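You operate a simulated robot arm through the tools that you are given. There is no shell and no other tool. Be economical: measure what you need, move in short steps, check, and stop when the job is done.

The job below is to be done with a simulated robot arm. You get a single attempt, and the scene is never put back.

TASK
Loosen the stiff filler in the black bowl with water from the yellow cup.
Fine: tip all of it in, put the cup back, stir till smooth and stand the yellow stick in the blue jar; the other cup stays as it is.

The check looks at the end state, three seconds after you hand in, the way a careful person would. Anything else that was tipped, shoved, dropped, spilled or broken makes it a failure.

THE ROBOT
A 7-joint arm with a two-finger parallel gripper, fixed in place. Base frame: the origin is at the foot of the arm, x ahead of it, y to its left, z up. Lengths are in mm, angles in degrees, forces in N, time in s.
Its first joint turns from -166.0 to 166.0 degrees. Payload 4.4 kg.
The tool frame sits at the grasp point between the pads (the TCP): z along the fingers, y along the line on which they close. The tips reach 23 mm beyond it. Largest opening 94 mm; finger width 38, thickness 10; the body of the gripper, 54 by 96 mm, starts 39 mm behind the TCP.
Orientation is told as [roll, pitch, yaw] about the base's x, y, z axes, in that order, counted from this pose: with the fingers straight down and closing along the base's y, the tool's x points along the base's -x, its y along +y and its z along -z.

THE INTERFACE
- The arm moves only by the tool send_rows. Its argument "rows" is a list of rows, each an object (a shift or turn left out is 0, a gripper value left out holds the last) with "dp": the shift along the tool's x, y, z in mm, a list of three; "dr": the turn, a rotation vector about the tool's x, y, z in degrees, a list of three; "grip": the gripper command, from -1 (shut) to 1 (fully open), values between in proportion. In form: [{"dp": [tx, ty, tz], "dr": [rx, ry, rz], "grip": grip}, ...]. A call has 1 to 10 rows; each row is the pose to reach, as a shift and turn from the pose commanded when the call began, along the tool's axes at that moment. Rows are played at 5 a second. More than 50 mm and 8.6 degrees between two rows, or a gripper value outside its range, and nothing of the call is played. A pose out of reach is approached as far as the arm can. The call stops where the force on the tool passes 40 N (or 10 N more than at its start, if that is more) or the arm is blocked; 0.2 s more then pass. The fingers move at their own pace (about 72 mm/s each) and stop on an object; they squeeze with about 44 N. The grip force told is the motor's: it shows also when the fingers shut on nothing. Time passes only in rows, and 0.2 s behind the last, so rows that repeat a pose let the fingers close. It gives the time, the measured TCP pose, the force on the tool (base axes), the opening and the grip force at its end, in the units of the frame above (readings bear some noise).
- Cameras (640 x 400 px; columns grow to the right, rows downward): "scene" is fixed at [50.7, -649.2, 1435.3]; the picture's right is [0.84, -0.54, 0.00], its down [-0.18, -0.28, -0.94] and it looks along [0.51, 0.79, -0.33] (base axes); focal length 364 px, centre (320, 200). "wrist" rides on the gripper at [-39, 0, -44] in the tool frame; the picture's right is [0.00, -1.00, 0.00], its down [0.97, 0.00, -0.24] and it looks along [0.24, 0.00, 0.97] (tool axes); focal length 218 px, centre (320, 200). There is no depth. A picture from a camera that has moved, and an enlarged one, comes with that camera's place and axes in the base frame and with its lens.
- snapshot(camera): a new picture of that camera. No time passes.
- enlarge(camera, box): a new picture of the part [left, top, right, bottom] of that camera's present view, enlarged. No time passes.
- job_done(): hands the job in; it is judged then, once.

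Go step by step. Nothing tells you positions but the pictures and the camera data: compare them with the known pose of the tool, close in by small moves and look again before you grip or let go. The budget is 120 turns and 84 pictures, counting those below and the enlarged ones. Unless the task says otherwise, let go and move clear before handing in, and close with one line.

The tools are called after "Call:" as name(argument=value, ...) on one line, values as JSON. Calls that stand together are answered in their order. send_rows: Moves the arm, as the interface text tells. Its arguments: {"type":"object","properties":{"rows":{"type":"array","items":{"type":"object","properties":{"dp":{"type":"array","items":{"type":"number"}},"dr":{"type":"array","items":{"type":"number"}},"grip":{"type":"number"}}}}},"required":["rows"]} The other tools are called the same way: snapshot (camera) takes a picture; enlarge (camera, box) takes an enlarged picture of a part of a camera's view; job_done () hands the job in.

At the start:

```text
time_s: 0.0
tcp_pos: [460.0, 380.8, 1231.6]
tcp_rot: [0.0, 0.0, 0.1]
force: [0.6, -0.3, 0.0]
grip_width: 94.1
grasp_force: 0.1
```

scene: 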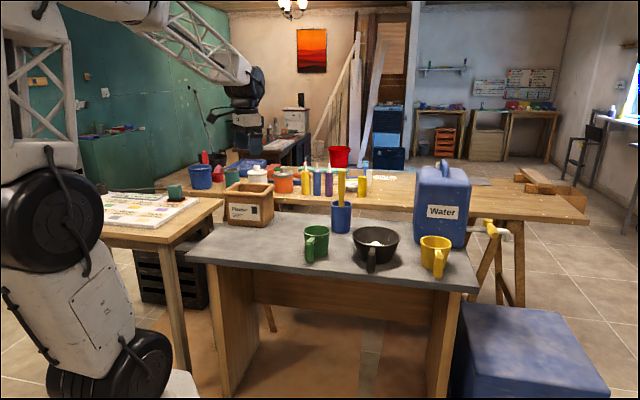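
wrist: 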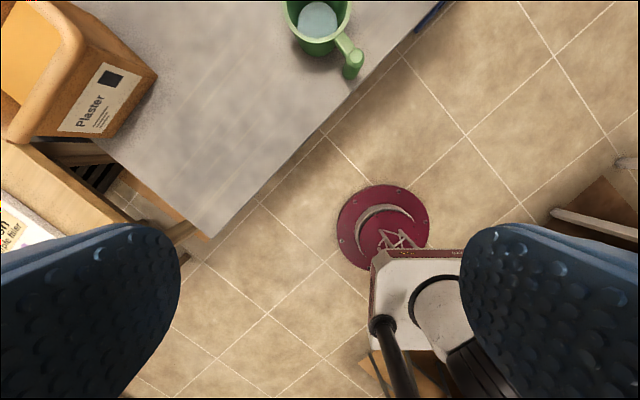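

I see a grey table with a green cup, black bowl, yellow cup, and blue jar with the yellow stick in it. I'll enlarge the scene to locate these.

Call:
enlarge(camera="scene", box=[280, 160, 480, 285])

Call:
enlarge(camera="scene", box=[180, 150, 500, 350])

```text
3.20 times, centred on (380, 222) of scene
camera zoom: at [50.7, -649.2, 1435.3], right [0.84, -0.54, 0.0], down [-0.18, -0.28, -0.94], along [0.51, 0.79, -0.33], focal length 1166 px, centre (128, 128)
```

zoom: 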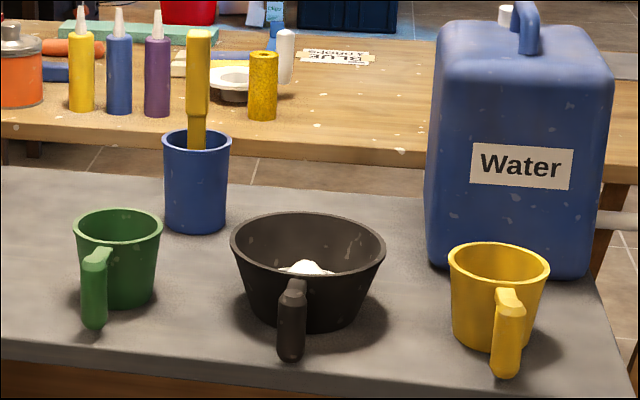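

```text
2.00 times, centred on (340, 250) of scene
camera zoom: at [50.7, -649.2, 1435.3], right [0.84, -0.54, 0.0], down [-0.18, -0.28, -0.94], along [0.51, 0.79, -0.33], focal length 729 px, centre (280, 100)
```

zoom: 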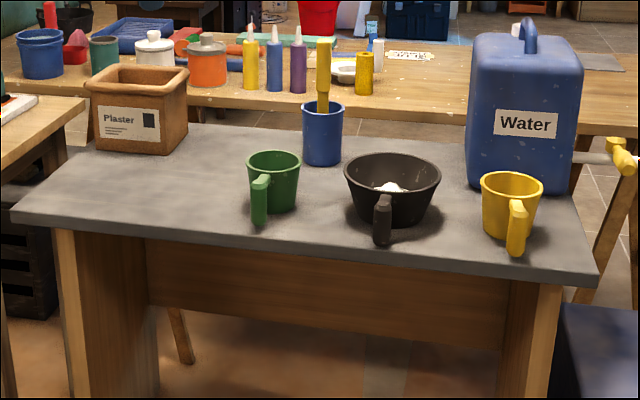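

The yellow cup is at roughly (985, 80), the bowl at (850, 220), the green cup at (709, 370) and the blue jar at (902, 503). I'll move high over the table and look down.

Call:
send_rows(rows=[{"dp": [-34, -18, 0]}, {"dp": [-68, -36, 0]}, {"dp": [-102, -54, 0]}, {"dp": [-136, -72, 0]}, {"dp": [-170, -90, 0]}, {"dp": [-204, -108, 0]}, {"dp": [-238, -126, 0]}, {"dp": [-272, -144, 0]}, {"dp": [-306, -162, 0]}, {"dp": [-340, -180, 0]}])

Call:
snapshot(camera="wrist")

Call:
snapshot(camera="scene")

```text
time_s: 2.2
tcp_pos: [801.1, 201.5, 1231.7]
tcp_rot: [-0.1, 0.1, -0.1]
force: [0.1, -0.6, 0.2]
grip_width: 94.1
grasp_force: 0.1
```

```text
79 pictures are left
camera wrist: at [839.3, 201.9, 1276.2], right [0.0, -1.0, 0.0], down [-0.97, 0.0, 0.24], along [-0.24, 0.0, -0.97], focal length 218 px, centre (320, 200)
```

wrist: 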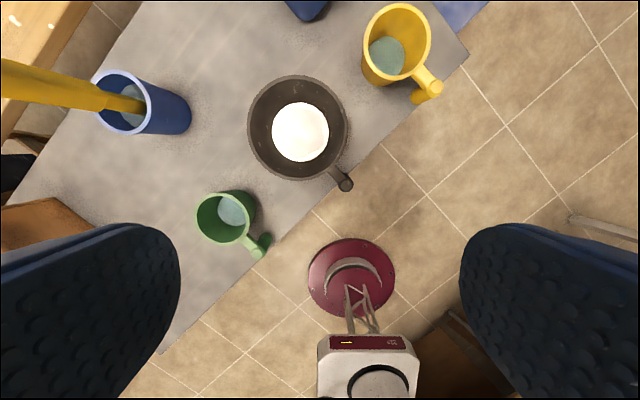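

```text
78 pictures are left
```

scene: 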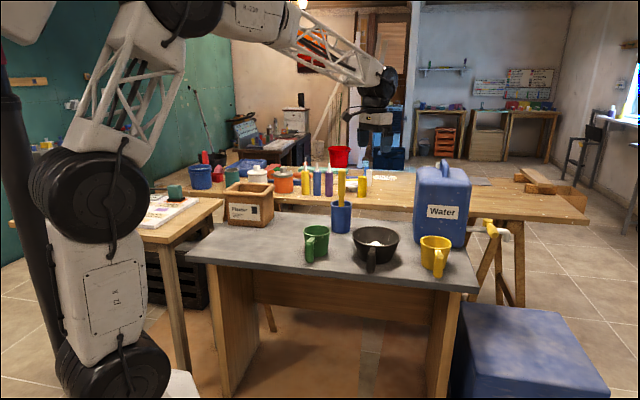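

From above I can see water in the yellow cup, the green cup and the jar. I'll enlarge to measure more precisely.

Call:
enlarge(camera="wrist", box=[240, 0, 480, 150])

Call:
enlarge(camera="wrist", box=[0, 30, 240, 180])

```text
2.67 times, centred on (360, 75) of wrist
camera zoom: at [839.3, 201.9, 1276.2], right [0.0, -1.0, 0.0], down [-0.97, 0.0, 0.24], along [-0.24, 0.0, -0.97], focal length 582 px, centre (213, 533)
```

zoom: 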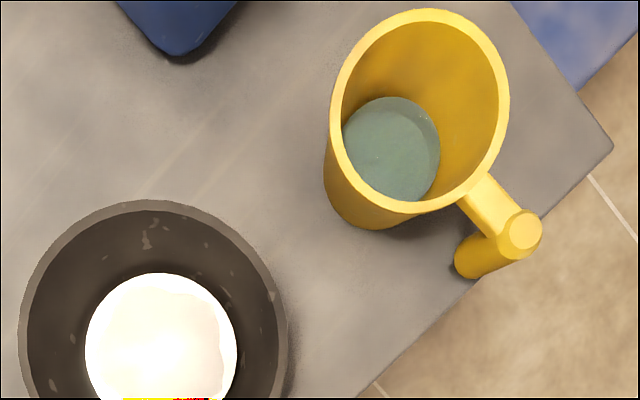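

```text
2.67 times, centred on (120, 105) of wrist
camera zoom: at [839.3, 201.9, 1276.2], right [0.0, -1.0, 0.0], down [-0.97, 0.0, 0.24], along [-0.24, 0.0, -0.97], focal length 582 px, centre (853, 453)
```

zoom: 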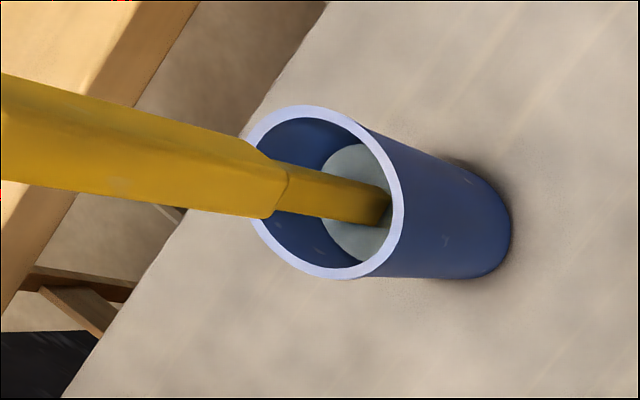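

The yellow cup's handle is a vertical post near (931, 12), spanning z 815–890, with the cup centre at (996, 80). The bowl is centred at (867, 240) with its rim at z≈882. I'll grip the handle horizontally along (0.7, 0.7), so first I turn the tool and move clear of the table.

Call:
send_rows(rows=[{"dp": [0, -33, 14], "dr": [0, 0, -5.6]}, {"dp": [0, -66, 28], "dr": [0, 0, -11.2]}, {"dp": [0, -99, 42], "dr": [0, 0, -16.8]}, {"dp": [0, -132, 56], "dr": [0, 0, -22.4]}, {"dp": [0, -165, 70], "dr": [0, 0, -28]}, {"dp": [0, -198, 84], "dr": [0, 0, -33.6]}, {"dp": [0, -231, 98], "dr": [0, 0, -39.2]}, {"dp": [0, -261, 112], "dr": [0, 0, -45]}])

Call:
send_rows(rows=[{"dr": [0, -8, 0]}, {"dr": [0, -16, 0]}, {"dr": [0, -24, 0]}, {"dr": [0, -32, 0]}, {"dr": [0, -40, 0]}, {"dr": [0, -48, 0]}])

Call:
send_rows(rows=[{"dr": [0, -8, 0]}, {"dr": [0, -16, 0]}, {"dr": [0, -24, 0]}, {"dr": [0, -32, 0]}, {"dr": [0, -37, 0]}, {"dr": [0, -42, 0]}])

Call:
snapshot(camera="scene")

Call:
snapshot(camera="wrist")

```text
time_s: 4.0
tcp_pos: [798.8, -59.1, 1121.6]
tcp_rot: [0.0, 0.0, 45.2]
force: [0.3, 0.0, -0.1]
grip_width: 94.0
grasp_force: 0.0
```

```text
time_s: 5.4
tcp_pos: [799.9, -61.3, 1119.3]
tcp_rot: [0.0, -48.1, 45.1]
force: [0.1, 0.5, -0.1]
grip_width: 94.0
grasp_force: 0.2
```

```text
time_s: 6.8
tcp_pos: [801.9, -60.3, 1121.4]
tcp_rot: [-148.3, -89.8, -166.6]
force: [-0.1, -0.2, -0.2]
grip_width: 94.1
grasp_force: 0.0
```

```text
75 pictures are left
```

scene: 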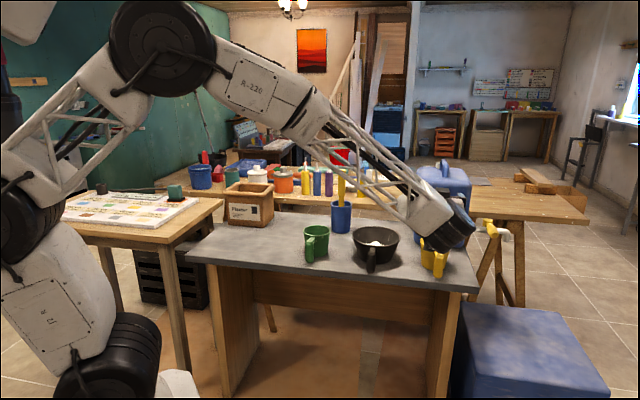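

```text
74 pictures are left
camera wrist: at [769.7, -91.3, 1160.4], right [0.71, -0.71, 0.0], down [-0.17, -0.17, -0.97], along [0.69, 0.69, -0.24], focal length 218 px, centre (320, 200)
```

wrist: 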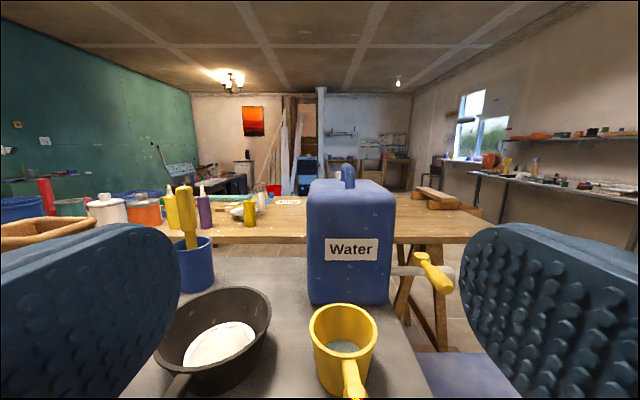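

The tool is now horizontal with the camera on top, and the handle is aligned about 39 mm to the right. I'll descend off the table edge to handle height and look again.

Call:
send_rows(rows=[{"dp": [34, -5, 0]}, {"dp": [68, -10, 0]}, {"dp": [102, -15, 0]}, {"dp": [136, -20, 0]}, {"dp": [170, -25, 0]}, {"dp": [204, -30, 0]}, {"dp": [238, -35, 0]}, {"dp": [268, -39, 0]}])

Call:
snapshot(camera="wrist")

Call:
snapshot(camera="scene")

```text
time_s: 8.6
tcp_pos: [829.5, -88.1, 855.5]
tcp_rot: [-138.9, -90.0, -176.0]
force: [-0.3, 0.8, 0.5]
grip_width: 94.2
grasp_force: 0.1
```

```text
73 pictures are left
camera wrist: at [797.7, -118.5, 893.3], right [0.71, -0.71, 0.0], down [-0.17, -0.17, -0.97], along [0.69, 0.69, -0.24], focal length 218 px, centre (320, 200)
```

wrist: 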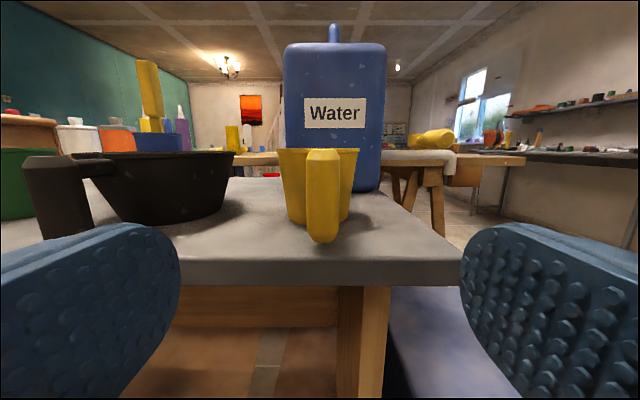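

```text
72 pictures are left
```

scene: 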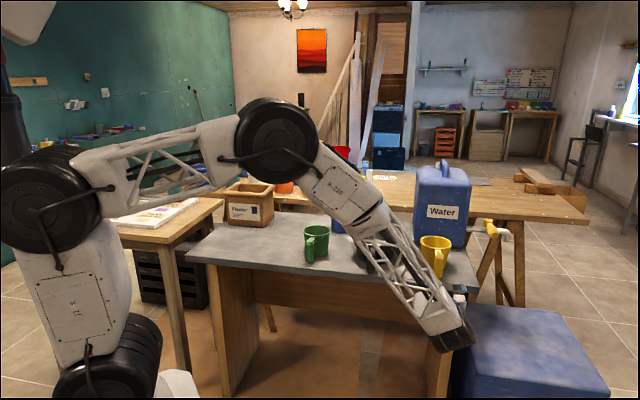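

The handle is centred between the fingers. I'll advance until the pads straddle the post, then check.

Call:
send_rows(rows=[{"dp": [0, -1, 35]}, {"dp": [0, -2, 70]}, {"dp": [0, -2, 105]}, {"dp": [0, -2, 125]}, {"dp": [0, -2, 138]}])

Call:
snapshot(camera="wrist")

Call:
enlarge(camera="scene", box=[380, 210, 540, 310])

```text
time_s: 9.8
tcp_pos: [928.1, 8.3, 853.3]
tcp_rot: [-164.5, -90.0, -150.5]
force: [0.1, 0.6, 0.9]
grip_width: 94.0
grasp_force: 0.1
```

```text
71 pictures are left
camera wrist: at [896.6, -23.1, 893.0], right [0.71, -0.71, 0.0], down [-0.17, -0.17, -0.97], along [0.69, 0.69, -0.24], focal length 218 px, centre (320, 200)
```

wrist: 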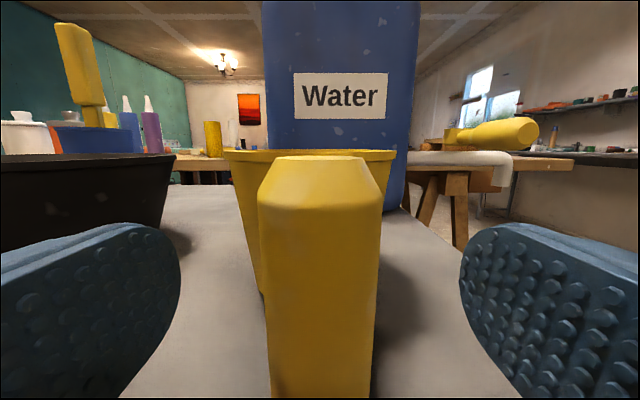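

```text
4.00 times, centred on (460, 260) of scene
camera zoom: at [50.7, -649.2, 1435.3], right [0.84, -0.54, 0.0], down [-0.18, -0.28, -0.94], along [0.51, 0.79, -0.33], focal length 1458 px, centre (-240, -40)
```

zoom: 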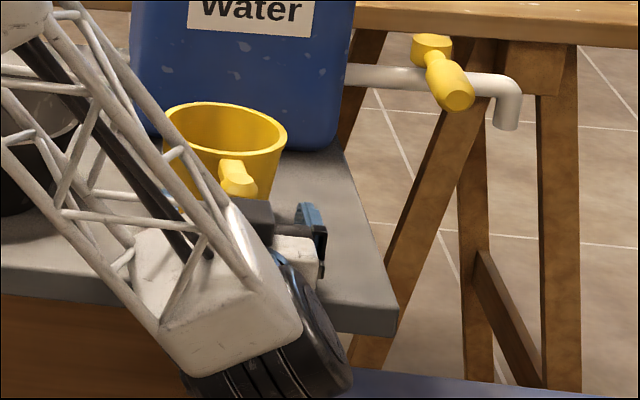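

The handle is exactly centred, but its front face sits about at the TCP. I'll advance 11 mm and close.

Call:
send_rows(rows=[{"dp": [0, 0, 6]}, {"dp": [0, 0, 11]}, {"dp": [0, 0, 11], "grip": -1}, {"dp": [0, 0, 11], "grip": -1}, {"dp": [0, 0, 11], "grip": -1}, {"dp": [0, 0, 11], "grip": -1}, {"dp": [0, 0, 11], "grip": -1}])

Call:
snapshot(camera="wrist")

```text
time_s: 11.4
tcp_pos: [935.4, 16.0, 853.5]
tcp_rot: [57.0, -90.1, -12.0]
force: [-0.4, 0.8, -0.4]
grip_width: 26.6
grasp_force: 44.1
```

```text
69 pictures are left
camera wrist: at [903.5, -14.5, 892.0], right [0.71, -0.71, 0.0], down [-0.17, -0.17, -0.97], along [0.69, 0.69, -0.24], focal length 218 px, centre (320, 200)
```

wrist: 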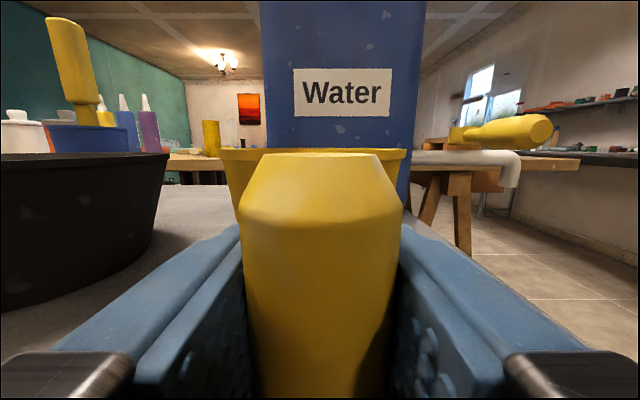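

The grip is firm at 26.6 mm. I'll lift the cup slowly straight up.

Call:
send_rows(rows=[{"dp": [-5, 0, 0]}, {"dp": [-15, 0, 0]}, {"dp": [-30, 0, 0]}, {"dp": [-48, 0, 0]}, {"dp": [-66, 0, 0]}, {"dp": [-84, 0, 0]}, {"dp": [-102, 0, 0]}, {"dp": [-118, 0, 0]}, {"dp": [-130, 0, 0]}, {"dp": [-136, 0, 0]}])

Call:
snapshot(camera="wrist")

Call:
snapshot(camera="scene")

```text
time_s: 13.6
tcp_pos: [936.3, 16.1, 987.9]
tcp_rot: [21.0, -90.0, 23.8]
force: [-0.3, -0.3, -2.2]
grip_width: 26.3
grasp_force: 44.0
```

```text
68 pictures are left
camera wrist: at [903.4, -14.9, 1027.3], right [0.71, -0.71, 0.0], down [-0.17, -0.17, -0.97], along [0.69, 0.69, -0.24], focal length 218 px, centre (320, 200)
```

wrist: 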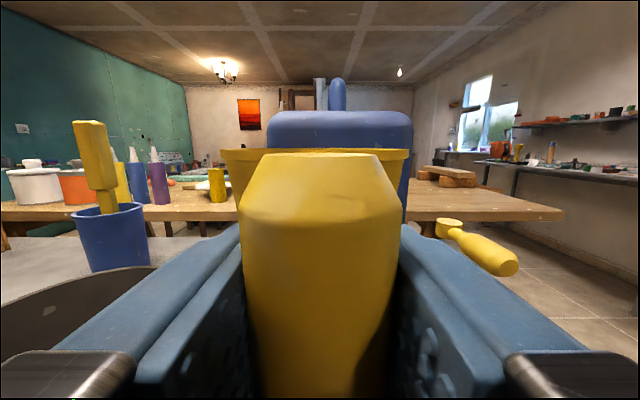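

```text
67 pictures are left
```

scene: 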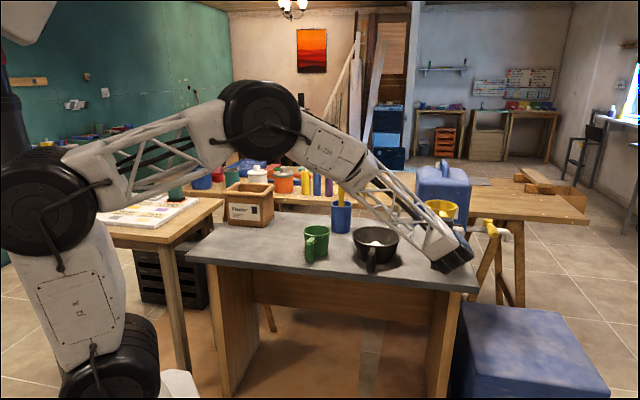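

The cup is level and off the table. I'll translate sideways towards the bowl, keeping it upright.

Call:
send_rows(rows=[{"dp": [0, 8, 1]}, {"dp": [0, 24, 3]}, {"dp": [0, 42, 6]}, {"dp": [0, 60, 9]}, {"dp": [0, 78, 12]}, {"dp": [0, 96, 15]}, {"dp": [0, 114, 18]}, {"dp": [0, 128, 20]}, {"dp": [0, 138, 21]}, {"dp": [0, 143, 22]}])

Call:
snapshot(camera="wrist")

Call:
enlarge(camera="scene", box=[280, 150, 480, 275])

```text
time_s: 15.8
tcp_pos: [849.0, 135.2, 988.2]
tcp_rot: [75.5, -90.0, -30.6]
force: [0.5, -0.1, -1.6]
grip_width: 26.3
grasp_force: 44.4
```

```text
66 pictures are left
camera wrist: at [817.9, 103.5, 1027.0], right [0.71, -0.71, 0.0], down [-0.17, -0.17, -0.97], along [0.69, 0.69, -0.24], focal length 218 px, centre (320, 200)
```

wrist: 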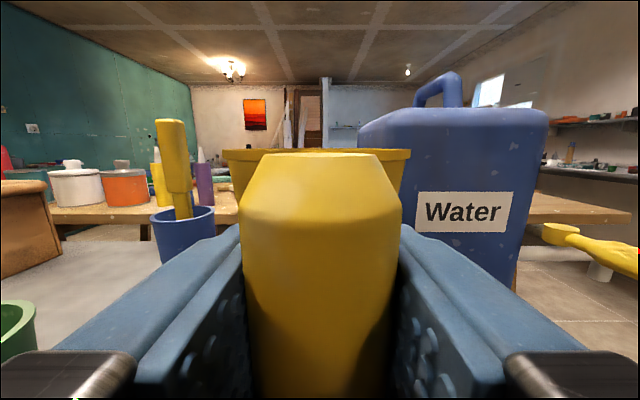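

```text
3.20 times, centred on (380, 212) of scene
camera zoom: at [50.7, -649.2, 1435.3], right [0.84, -0.54, 0.0], down [-0.18, -0.28, -0.94], along [0.51, 0.79, -0.33], focal length 1166 px, centre (128, 160)
```

zoom: 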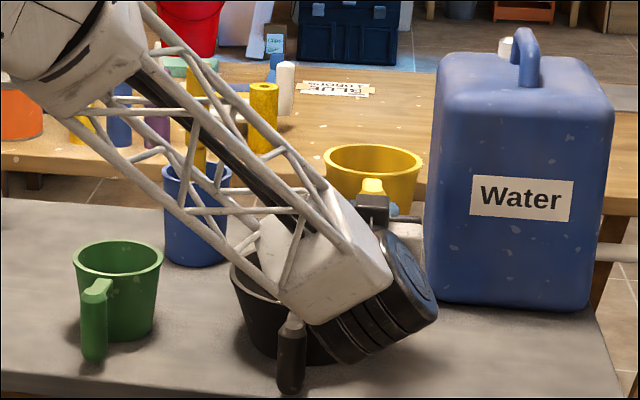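

The cup is beside and above the bowl. I'll roll it gradually towards the bowl.

Call:
send_rows(rows=[{"dr": [0, 0, -5]}, {"dr": [0, 0, -10]}, {"dr": [0, 0, -15]}, {"dr": [0, 0, -20]}, {"dr": [0, 0, -25]}, {"dr": [0, 0, -30]}, {"dr": [0, 0, -35]}, {"dr": [0, 0, -40]}, {"dr": [0, 0, -45]}, {"dr": [0, 0, -50]}])

Call:
snapshot(camera="wrist")

Call:
enlarge(camera="scene", box=[280, 150, 480, 275])

```text
time_s: 18.0
tcp_pos: [871.5, 115.5, 1039.9]
tcp_rot: [-86.2, -43.0, 134.0]
force: [-0.2, -0.5, -5.0]
grip_width: 26.5
grasp_force: 44.0
out of reach, approached as far as the arm can: row 8, 9, 10
```

```text
64 pictures are left
camera wrist: at [821.7, 103.8, 1068.9], right [0.52, -0.44, 0.73], down [0.33, -0.69, -0.65], along [0.79, 0.58, -0.21], focal length 218 px, centre (320, 200)
```

wrist: 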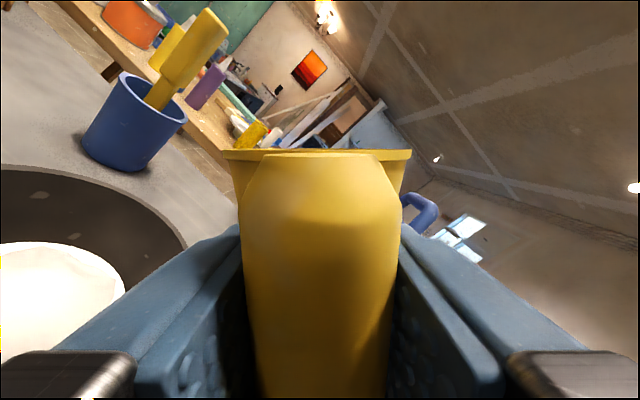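

```text
3.20 times, centred on (380, 212) of scene
camera zoom: at [50.7, -649.2, 1435.3], right [0.84, -0.54, 0.0], down [-0.18, -0.28, -0.94], along [0.51, 0.79, -0.33], focal length 1166 px, centre (128, 160)
```

zoom: 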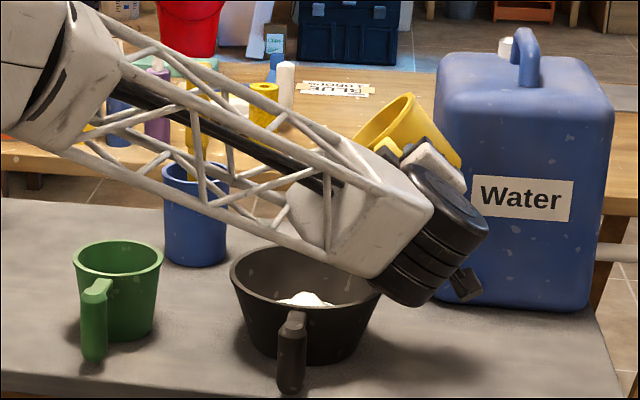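

The roll hit a joint limit after about 40° and nothing spilled. I'll roll back, then test the other direction from the other side of the bowl.

Call:
send_rows(rows=[{"dr": [0, 0, 5]}, {"dr": [0, 0, 10]}, {"dr": [0, 0, 15]}, {"dr": [0, 0, 20]}, {"dr": [0, 0, 25]}])

```text
time_s: 19.2
tcp_pos: [871.2, 116.0, 1041.2]
tcp_rot: [-82.9, -67.8, 130.0]
force: [0.3, 0.4, -1.8]
grip_width: 26.7
grasp_force: 43.9
```

It moved back from the reached pose and about 22° of roll remains, so I'll bring the cup upright.

Call:
send_rows(rows=[{"dr": [0, 0, 5]}, {"dr": [0, 0, 10]}, {"dr": [0, 0, 15]}, {"dr": [0, 0, 20]}, {"dr": [0, 0, 22]}])

Call:
send_rows(rows=[{"dr": [0.8, -1.3, 0]}, {"dr": [1.6, -2.7, 0]}])

Call:
snapshot(camera="wrist")

```text
time_s: 20.4
tcp_pos: [871.2, 117.3, 1041.3]
tcp_rot: [-0.7, -87.3, 47.3]
force: [0.6, 0.6, -2.7]
grip_width: 26.4
grasp_force: 43.9
```

```text
time_s: 21.0
tcp_pos: [871.5, 116.9, 1039.7]
tcp_rot: [-101.8, -89.8, 147.0]
force: [-0.1, -0.2, -2.2]
grip_width: 26.4
grasp_force: 44.1
```

```text
62 pictures are left
camera wrist: at [840.1, 85.8, 1080.6], right [0.71, -0.71, 0.0], down [-0.17, -0.17, -0.97], along [0.69, 0.69, -0.24], focal length 218 px, centre (320, 200)
```

wrist: 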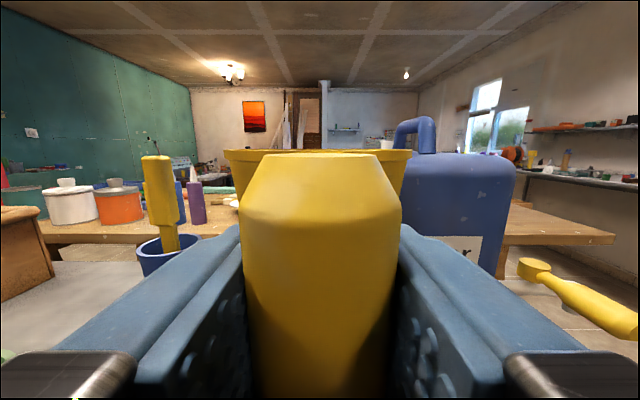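

The cup is upright again. I'll carry it over the bowl to the far-left side, so the pour can use the positive roll.

Call:
send_rows(rows=[{"dp": [0, 8, 0]}, {"dp": [0, 26, 0]}, {"dp": [0, 45, 0]}, {"dp": [0, 64, 0]}, {"dp": [5, 83, 0]}, {"dp": [15, 102, 0]}, {"dp": [25, 120, 0]}, {"dp": [35, 136, -1]}, {"dp": [42, 148, -2]}, {"dp": [45, 155, -3]}])

Call:
snapshot(camera="wrist")

Call:
snapshot(camera="scene")

```text
time_s: 23.2
tcp_pos: [760.3, 223.1, 994.9]
tcp_rot: [-86.5, -89.7, 131.6]
force: [0.0, 0.4, -2.6]
grip_width: 26.3
grasp_force: 44.2
```

```text
61 pictures are left
camera wrist: at [729.0, 192.3, 1034.4], right [0.71, -0.71, 0.0], down [-0.17, -0.17, -0.97], along [0.69, 0.69, -0.24], focal length 218 px, centre (320, 200)
```

wrist: 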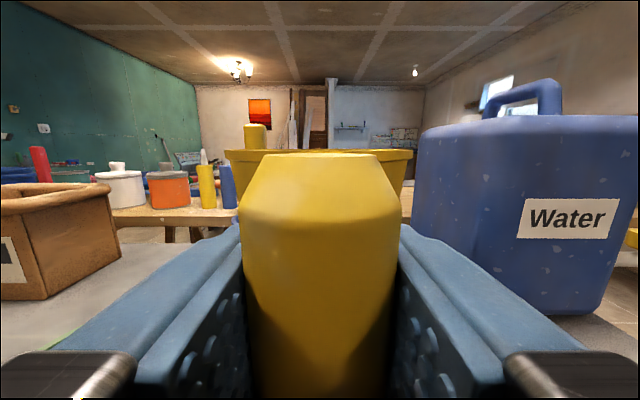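

```text
60 pictures are left
```

scene: 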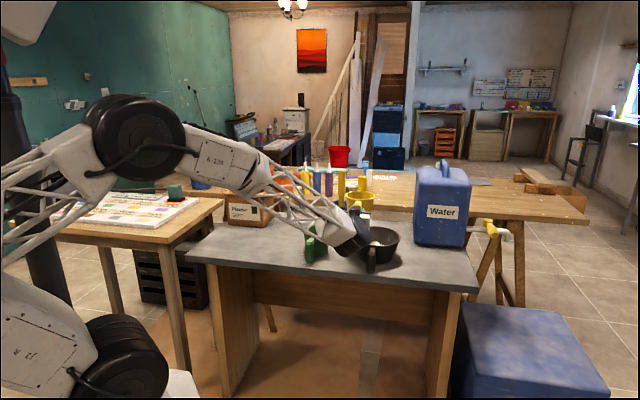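

Now I'll roll the other way, in a first step of 40°.

Call:
send_rows(rows=[{"dr": [0, 0, 5]}, {"dr": [0, 0, 10]}, {"dr": [0, 0, 15]}, {"dr": [0, 0, 20]}, {"dr": [0, 0, 25]}, {"dr": [0, 0, 30]}, {"dr": [0, 0, 35]}, {"dr": [0, 0, 40]}])

Call:
enlarge(camera="scene", box=[280, 150, 480, 275])

Call:
snapshot(camera="wrist")

```text
time_s: 25.0
tcp_pos: [759.1, 223.7, 995.5]
tcp_rot: [90.0, -50.1, -45.0]
force: [1.1, 0.6, -2.6]
grip_width: 26.9
grasp_force: 43.3
```

```text
3.20 times, centred on (380, 212) of scene
camera zoom: at [50.7, -649.2, 1435.3], right [0.84, -0.54, 0.0], down [-0.18, -0.28, -0.94], along [0.51, 0.79, -0.33], focal length 1166 px, centre (128, 160)
```

zoom: 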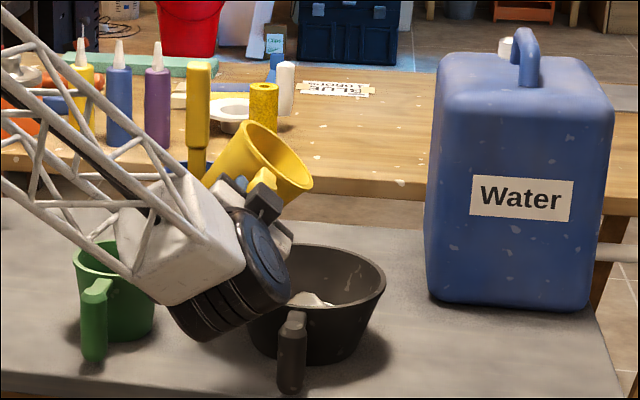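

```text
58 pictures are left
camera wrist: at [746.0, 174.9, 1025.2], right [0.54, -0.54, -0.64], down [-0.61, 0.27, -0.74], along [0.58, 0.8, -0.18], focal length 218 px, centre (320, 200)
```

wrist: 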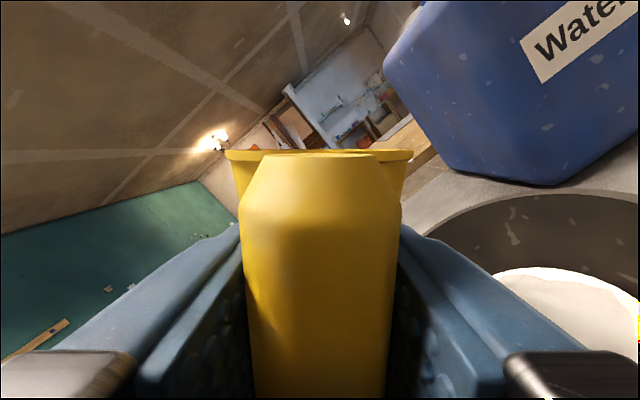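

There is no limit in this direction and the lip is over the bowl. I'll continue slowly.

Call:
send_rows(rows=[{"dr": [0, 0, 3]}, {"dr": [0, 0, 6]}, {"dr": [0, 0, 9]}, {"dr": [0, 0, 12]}, {"dr": [0, 0, 15]}, {"dr": [0, 0, 18]}, {"dr": [0, 0, 21]}, {"dr": [0, 0, 24]}, {"dr": [0, 0, 27]}, {"dr": [0, 0, 30]}])

Call:
enlarge(camera="scene", box=[280, 150, 480, 275])

```text
time_s: 27.2
tcp_pos: [758.6, 223.6, 995.6]
tcp_rot: [90.0, -20.1, -44.9]
force: [0.2, 0.7, -3.6]
grip_width: 26.4
grasp_force: 43.6
```

```text
3.20 times, centred on (380, 212) of scene
camera zoom: at [50.7, -649.2, 1435.3], right [0.84, -0.54, 0.0], down [-0.18, -0.28, -0.94], along [0.51, 0.79, -0.33], focal length 1166 px, centre (128, 160)
```

zoom: 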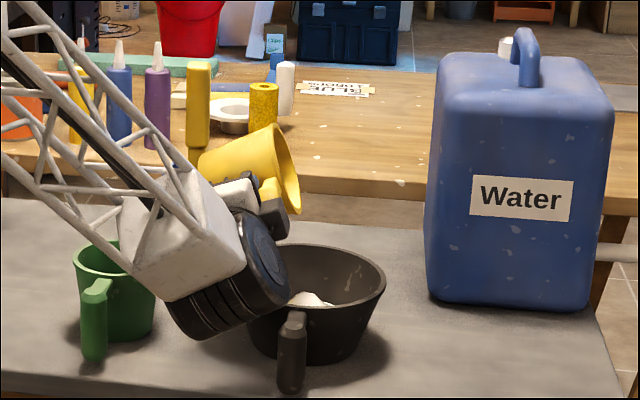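

There is no flow yet at 70°. I'll tilt on to 105° while shifting about 22 mm to keep the lip over the bowl centre.

Call:
send_rows(rows=[{"dp": [-2.1, -0.8, 0], "dr": [0, 0, 3.5]}, {"dp": [-4.2, -1.5, 0], "dr": [0, 0, 7]}, {"dp": [-6.2, -2.2, 0], "dr": [0, 0, 10.5]}, {"dp": [-8.3, -3, 0], "dr": [0, 0, 14]}, {"dp": [-10.4, -3.8, 0], "dr": [0, 0, 17.5]}, {"dp": [-12.4, -4.5, 0], "dr": [0, 0, 21]}, {"dp": [-14.5, -5.2, 0], "dr": [0, 0, 24.5]}, {"dp": [-16.6, -6, 0], "dr": [0, 0, 28]}, {"dp": [-18.6, -6.8, 0], "dr": [0, 0, 31.5]}, {"dp": [-20.7, -7.5, 0], "dr": [0, 0, 35]}])

Call:
enlarge(camera="scene", box=[280, 150, 480, 275])

Call:
snapshot(camera="wrist")

```text
time_s: 29.4
tcp_pos: [775.2, 208.8, 996.0]
tcp_rot: [90.0, 14.8, -44.9]
force: [0.7, -0.1, -1.4]
grip_width: 26.4
grasp_force: 43.6
```

```text
3.20 times, centred on (380, 212) of scene
camera zoom: at [50.7, -649.2, 1435.3], right [0.84, -0.54, 0.0], down [-0.18, -0.28, -0.94], along [0.51, 0.79, -0.33], focal length 1166 px, centre (128, 160)
```

zoom: 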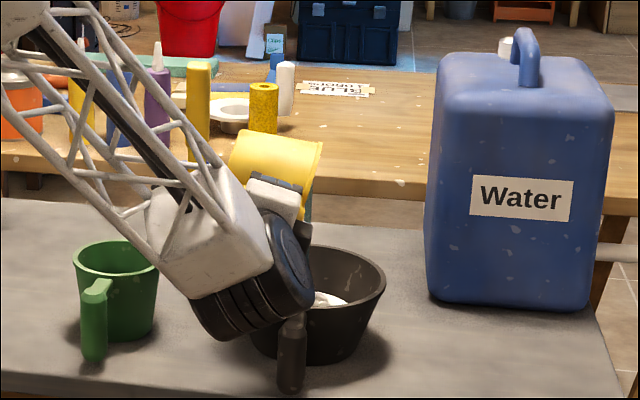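

```text
55 pictures are left
camera wrist: at [770.5, 150.2, 986.7], right [-0.18, 0.18, -0.97], down [-0.83, 0.49, 0.25], along [0.52, 0.85, 0.06], focal length 218 px, centre (320, 200)
```

wrist: 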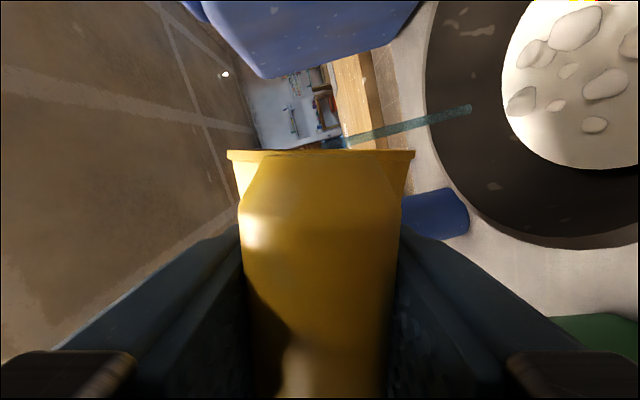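

A stream is falling towards the bowl centre. I'll hold to let it pour.

Call:
send_rows(rows=[{"dr": [0, 0, 0]}, {"dr": [0, 0, 0]}, {"dr": [0, 0, 0]}, {"dr": [0, 0, 0]}, {"dr": [0, 0, 0]}, {"dr": [0, 0, 0]}, {"dr": [0, 0, 0]}, {"dr": [0, 0, 0]}])

Call:
snapshot(camera="wrist")

```text
time_s: 31.2
tcp_pos: [775.0, 208.3, 996.0]
tcp_rot: [90.0, 14.9, -44.9]
force: [-0.7, -0.7, -0.7]
grip_width: 26.7
grasp_force: 44.1
```

```text
54 pictures are left
camera wrist: at [770.4, 150.3, 986.5], right [-0.18, 0.18, -0.97], down [-0.83, 0.49, 0.25], along [0.52, 0.85, 0.06], focal length 218 px, centre (320, 200)
```

wrist: 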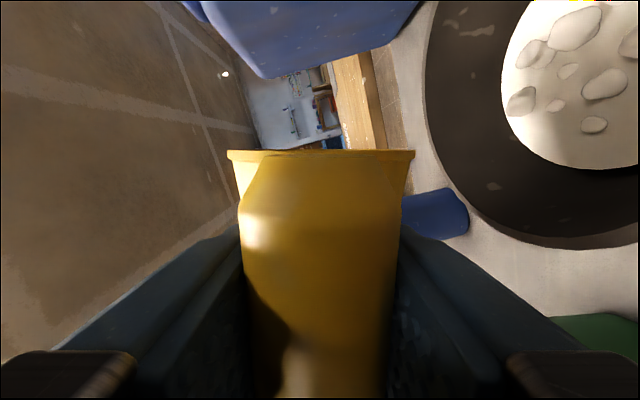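

The stream has stopped. I'll tilt to about 140° to drain any remainder, still over the bowl.

Call:
send_rows(rows=[{"dp": [-3, 0.8, 0], "dr": [0, 0, 4]}, {"dp": [-6, 1.6, 0], "dr": [0, 0, 8]}, {"dp": [-9, 2.4, 0], "dr": [0, 0, 12]}, {"dp": [-12, 3.2, 0], "dr": [0, 0, 16]}, {"dp": [-15, 4, 0], "dr": [0, 0, 20]}, {"dp": [-18, 4.8, 0], "dr": [0, 0, 24]}, {"dp": [-21, 5.6, 0], "dr": [0, 0, 28]}, {"dp": [-24, 6.4, 0], "dr": [0, 0, 32]}, {"dp": [-24, 6.4, 0], "dr": [0, 0, 35]}, {"dp": [-24, 6.4, 0], "dr": [0, 0, 35]}])

Call:
snapshot(camera="wrist")

Call:
enlarge(camera="scene", box=[280, 150, 480, 275])

```text
time_s: 33.4
tcp_pos: [793.3, 190.0, 996.9]
tcp_rot: [90.1, 49.9, -44.9]
force: [-0.4, 0.2, -1.8]
grip_width: 26.4
grasp_force: 44.1
```

```text
53 pictures are left
camera wrist: at [779.4, 142.0, 966.4], right [-0.54, 0.54, -0.64], down [-0.61, 0.27, 0.74], along [0.58, 0.8, 0.18], focal length 218 px, centre (320, 200)
```

wrist: 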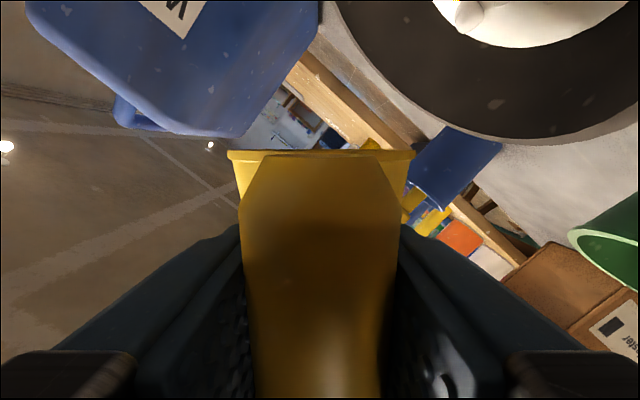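

```text
3.20 times, centred on (380, 212) of scene
camera zoom: at [50.7, -649.2, 1435.3], right [0.84, -0.54, 0.0], down [-0.18, -0.28, -0.94], along [0.51, 0.79, -0.33], focal length 1166 px, centre (128, 160)
```

zoom: 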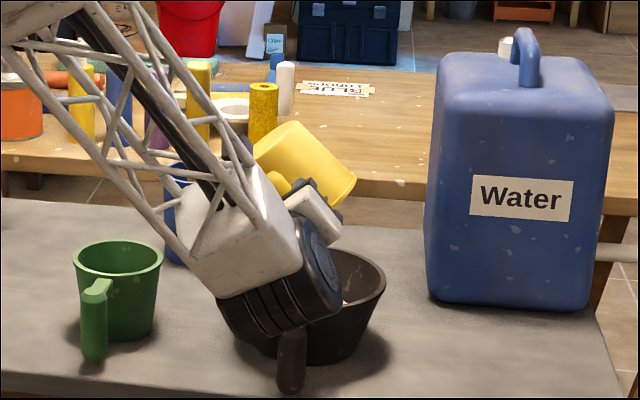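

The cup appears drained. I'll roll back upright in place over the bowl.

Call:
send_rows(rows=[{"dr": [0, 0, 0]}, {"dr": [0, 0, 0]}, {"dr": [0, 0, -8]}, {"dr": [0, 0, -16]}, {"dr": [0, 0, -24]}, {"dr": [0, 0, -32]}, {"dr": [0, 0, -40]}, {"dr": [0, 0, -48]}, {"dr": [0, 0, -56]}, {"dr": [0, 0, -64]}])

Call:
send_rows(rows=[{"dr": [0, 0, -8]}, {"dr": [0, 0, -16]}, {"dr": [0, 0, -24]}, {"dr": [0, 0, -32]}, {"dr": [0, 0, -40]}, {"dr": [0, 0, -48]}, {"dr": [0, 0, -56]}, {"dr": [0, 0, -64]}, {"dr": [0, 0, -71]}, {"dr": [0, 0, -76]}])

Call:
snapshot(camera="wrist")

Call:
enlarge(camera="scene", box=[280, 150, 480, 275])

```text
time_s: 35.6
tcp_pos: [792.6, 190.9, 996.2]
tcp_rot: [90.0, -14.4, -44.9]
force: [-0.3, -0.4, -2.1]
grip_width: 26.5
grasp_force: 43.9
```

```text
time_s: 37.8
tcp_pos: [791.9, 191.1, 996.0]
tcp_rot: [-79.9, -89.7, 125.1]
force: [0.8, -0.5, -1.7]
grip_width: 26.6
grasp_force: 44.1
```

```text
51 pictures are left
camera wrist: at [760.4, 159.6, 1035.3], right [0.71, -0.71, 0.0], down [-0.17, -0.17, -0.97], along [0.69, 0.69, -0.24], focal length 218 px, centre (320, 200)
```

wrist: 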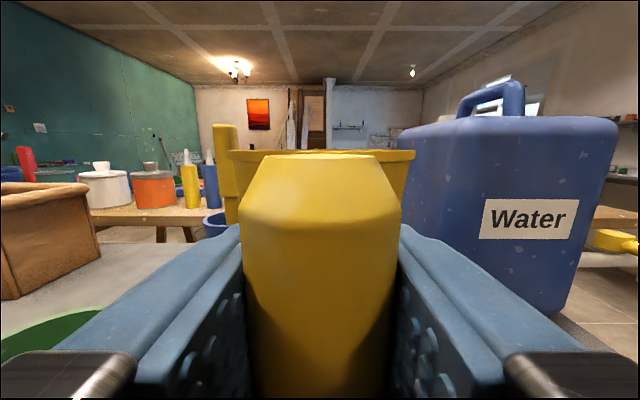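

```text
3.20 times, centred on (380, 212) of scene
camera zoom: at [50.7, -649.2, 1435.3], right [0.84, -0.54, 0.0], down [-0.18, -0.28, -0.94], along [0.51, 0.79, -0.33], focal length 1166 px, centre (128, 160)
```

zoom: 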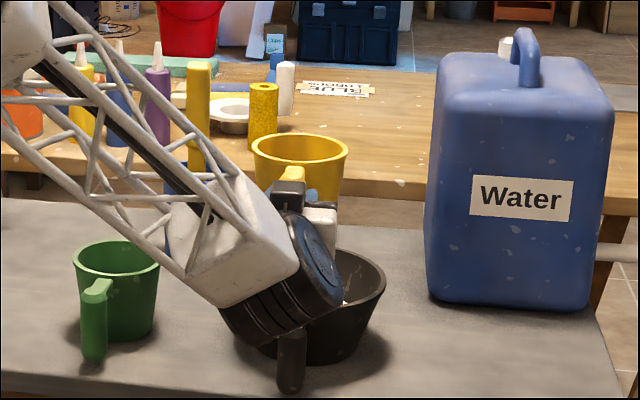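

The cup is upright and empty. I'll take it back over its original spot.

Call:
send_rows(rows=[{"dp": [0, -10, -1]}, {"dp": [0, -35, -4]}, {"dp": [0, -62, -7]}, {"dp": [0, -89, -10]}, {"dp": [0, -116, -13]}, {"dp": [0, -143, -16]}, {"dp": [0, -170, -18]}, {"dp": [0, -197, -20]}, {"dp": [0, -217, -22]}, {"dp": [0, -225, -22.5]}])

Call:
snapshot(camera="wrist")

Call:
enlarge(camera="scene", box=[280, 150, 480, 275])

```text
time_s: 40.0
tcp_pos: [936.0, 15.4, 996.5]
tcp_rot: [-88.5, -89.9, 133.7]
force: [-0.2, 0.2, -1.0]
grip_width: 26.5
grasp_force: 44.2
```

```text
49 pictures are left
camera wrist: at [904.6, -15.2, 1036.2], right [0.71, -0.71, 0.0], down [-0.17, -0.17, -0.97], along [0.69, 0.69, -0.24], focal length 218 px, centre (320, 200)
```

wrist: 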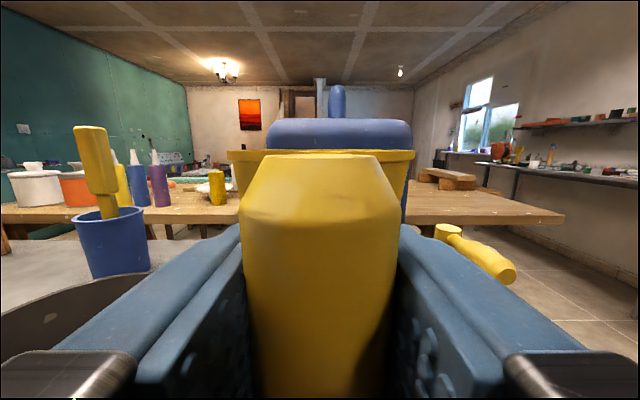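

```text
3.20 times, centred on (380, 212) of scene
camera zoom: at [50.7, -649.2, 1435.3], right [0.84, -0.54, 0.0], down [-0.18, -0.28, -0.94], along [0.51, 0.79, -0.33], focal length 1166 px, centre (128, 160)
```

zoom: 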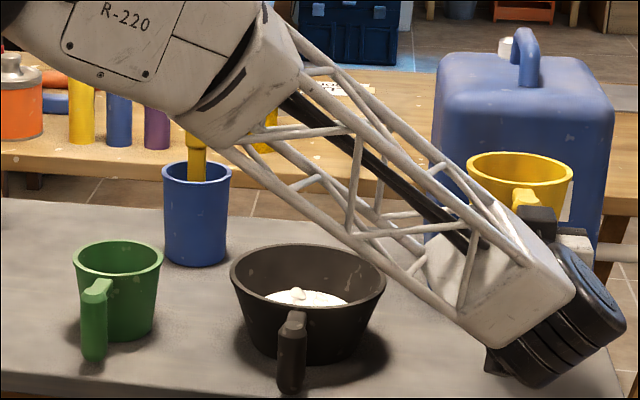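

The cup is directly over its spot and the bowl has water in it. I'll lower it.

Call:
send_rows(rows=[{"dp": [20, 0, 0]}, {"dp": [42, 0, 0]}, {"dp": [64, 0, 0]}, {"dp": [86, 0, 0]}, {"dp": [106, 0, 0]}, {"dp": [122, 0, 0]}, {"dp": [132, 0, 0]}, {"dp": [137, 0, 0]}, {"dp": [140, 0, 0]}])

Call:
enlarge(camera="scene", box=[380, 210, 540, 310])

```text
time_s: 42.0
tcp_pos: [935.1, 15.8, 856.2]
tcp_rot: [-89.5, -89.9, 134.7]
force: [-0.6, 0.8, -0.4]
grip_width: 26.7
grasp_force: 44.2
```

```text
4.00 times, centred on (460, 260) of scene
camera zoom: at [50.7, -649.2, 1435.3], right [0.84, -0.54, 0.0], down [-0.18, -0.28, -0.94], along [0.51, 0.79, -0.33], focal length 1458 px, centre (-240, -40)
```

zoom: 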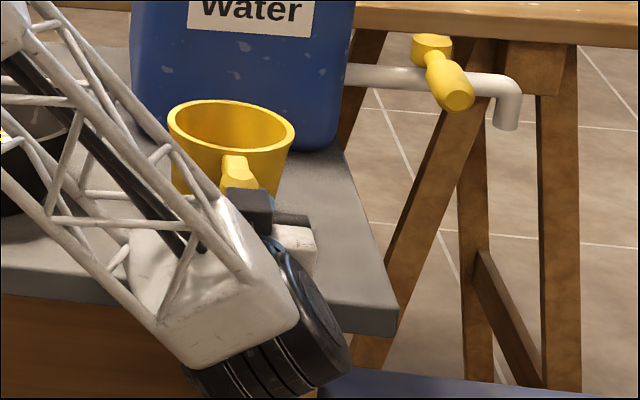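

The cup is about 3 mm up and 5 mm right of its start. I'll nudge it left and set it down gently.

Call:
send_rows(rows=[{"dp": [-2, 2, 0]}, {"dp": [-2, 4, 0]}, {"dp": [0, 4, 0]}, {"dp": [1, 4, 0]}, {"dp": [2, 4, 0]}, {"dp": [2.7, 4, 0]}])

```text
time_s: 43.4
tcp_pos: [934.2, 19.6, 854.1]
tcp_rot: [-91.0, -89.9, 136.2]
force: [0.4, 0.9, -0.6]
grip_width: 26.8
grasp_force: 43.9
```

Call:
send_rows(rows=[{"dp": [0.5, 0, 0]}, {"dp": [1, 0, 0]}, {"dp": [1, 0, 0]}])

Call:
enlarge(camera="scene", box=[380, 210, 540, 310])

```text
time_s: 44.2
tcp_pos: [933.2, 19.0, 853.7]
tcp_rot: [-103.1, -89.8, 148.0]
force: [-0.4, -2.1, 7.3]
grip_width: 26.4
grasp_force: 44.2
```

```text
4.00 times, centred on (460, 260) of scene
camera zoom: at [50.7, -649.2, 1435.3], right [0.84, -0.54, 0.0], down [-0.18, -0.28, -0.94], along [0.51, 0.79, -0.33], focal length 1458 px, centre (-240, -40)
```

zoom: 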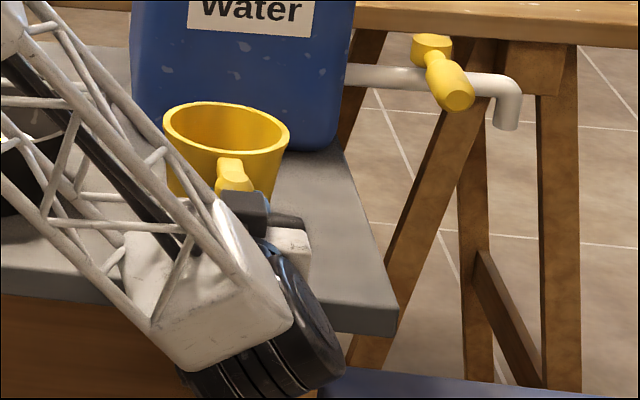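

Contact reads 7 N, so the cup is seated. I'll open the fingers and back straight out.

Call:
send_rows(rows=[{"grip": 0.0}, {"grip": 0.4}, {"grip": 0.6}, {"grip": 0.6}])

Call:
send_rows(rows=[{"dp": [0, 0, -15]}, {"dp": [0, 0, -40]}, {"dp": [0, 0, -75]}, {"dp": [0, 0, -110]}, {"dp": [0, 0, -145]}])

Call:
snapshot(camera="wrist")

```text
time_s: 45.2
tcp_pos: [933.3, 17.9, 852.6]
tcp_rot: [-87.9, -89.9, 132.9]
force: [-0.4, -0.7, 0.2]
grip_width: 74.8
grasp_force: 0.1
```

```text
time_s: 46.4
tcp_pos: [829.9, -85.0, 852.0]
tcp_rot: [-83.1, -89.9, 128.3]
force: [0.2, -0.3, 0.0]
grip_width: 75.0
grasp_force: 0.0
```

```text
45 pictures are left
camera wrist: at [798.3, -116.1, 891.4], right [0.71, -0.71, 0.0], down [-0.17, -0.17, -0.97], along [0.69, 0.69, -0.24], focal length 218 px, centre (320, 200)
```

wrist: 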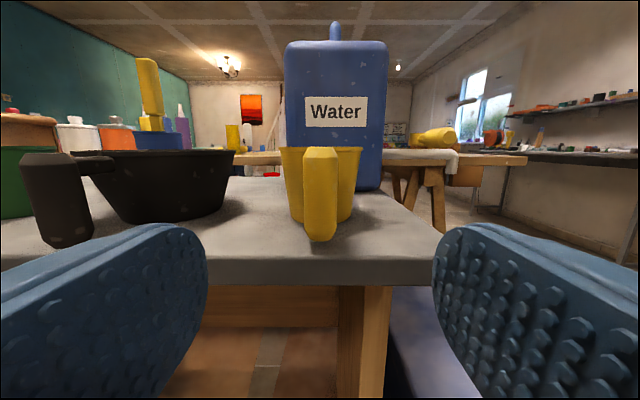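

The cup stands as before. Next is the stick in the jar (rim centre ≈ (905, 507, 915), stick top z ≈ 1060). I'll rise and slide left to face it.

Call:
send_rows(rows=[{"dp": [-40, 10, 0]}, {"dp": [-75, 40, 0]}, {"dp": [-105, 78, 0]}, {"dp": [-135, 116, 0]}, {"dp": [-160, 155, 0]}, {"dp": [-180, 198, 0]}, {"dp": [-190, 242, 0]}, {"dp": [-190, 286, 0]}, {"dp": [-190, 330, 0]}, {"dp": [-190, 366, 0]}])

Call:
snapshot(camera="wrist")

Call:
enlarge(camera="scene", box=[280, 150, 480, 275])

```text
time_s: 48.6
tcp_pos: [571.1, 175.7, 1042.9]
tcp_rot: [-89.4, -89.9, 134.5]
force: [0.3, 0.2, 0.5]
grip_width: 75.1
grasp_force: 0.0
```

```text
44 pictures are left
camera wrist: at [539.5, 144.5, 1081.9], right [0.71, -0.71, 0.0], down [-0.17, -0.17, -0.97], along [0.69, 0.69, -0.24], focal length 218 px, centre (320, 200)
```

wrist: 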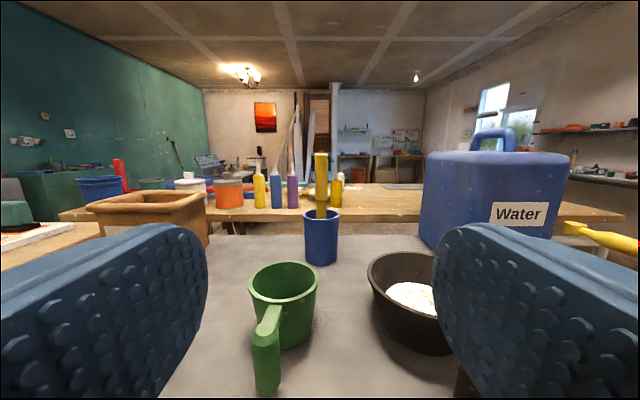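

```text
3.20 times, centred on (380, 212) of scene
camera zoom: at [50.7, -649.2, 1435.3], right [0.84, -0.54, 0.0], down [-0.18, -0.28, -0.94], along [0.51, 0.79, -0.33], focal length 1166 px, centre (128, 160)
```

zoom: 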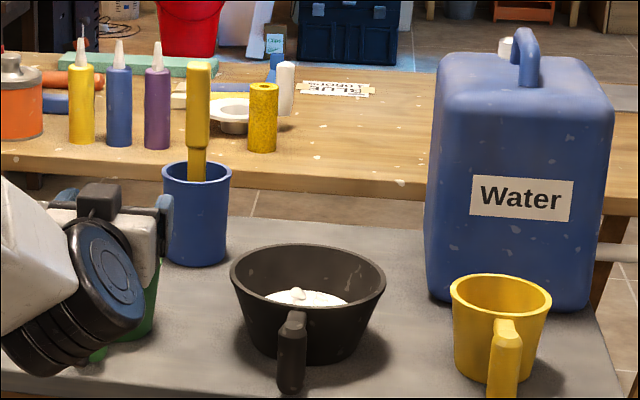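

The stick is laterally aligned and nearly vertical. I'll advance over the green cup, staying high.

Call:
send_rows(rows=[{"dp": [0, 0, 25]}, {"dp": [0, 0, 65]}, {"dp": [0, 0, 105]}, {"dp": [0, 0, 145]}, {"dp": [0, 0, 185]}, {"dp": [0, 0, 225]}, {"dp": [0, 0, 265]}, {"dp": [0, 0, 305]}, {"dp": [0, 0, 335]}, {"dp": [0, 0, 355]}])

Call:
snapshot(camera="wrist")

Call:
snapshot(camera="scene")

```text
time_s: 50.8
tcp_pos: [821.2, 426.6, 1041.4]
tcp_rot: [-91.8, -89.9, 136.9]
force: [-0.7, -0.5, 0.0]
grip_width: 75.2
grasp_force: 0.0
```

```text
42 pictures are left
camera wrist: at [789.5, 396.2, 1081.7], right [0.71, -0.71, 0.0], down [-0.17, -0.17, -0.97], along [0.69, 0.69, -0.24], focal length 218 px, centre (320, 200)
```

wrist: 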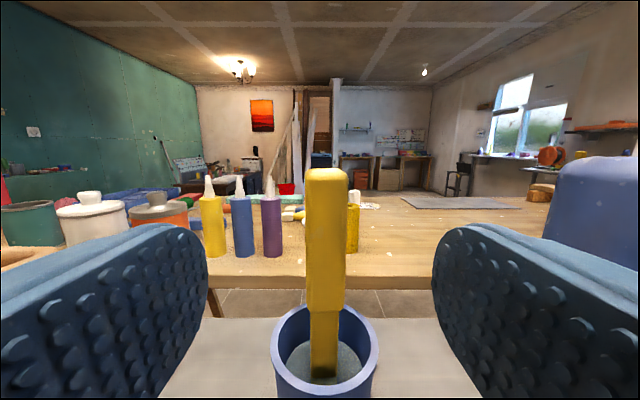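

```text
41 pictures are left
```

scene: 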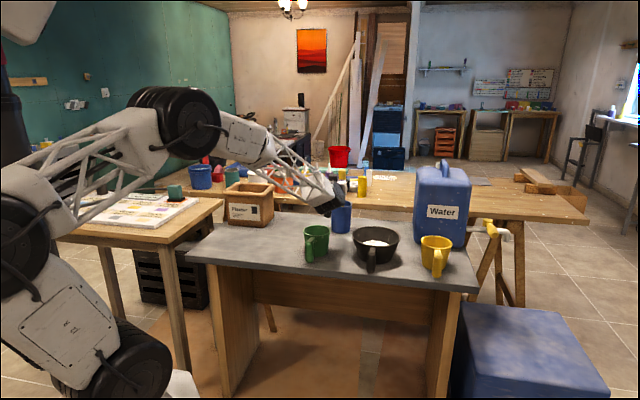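

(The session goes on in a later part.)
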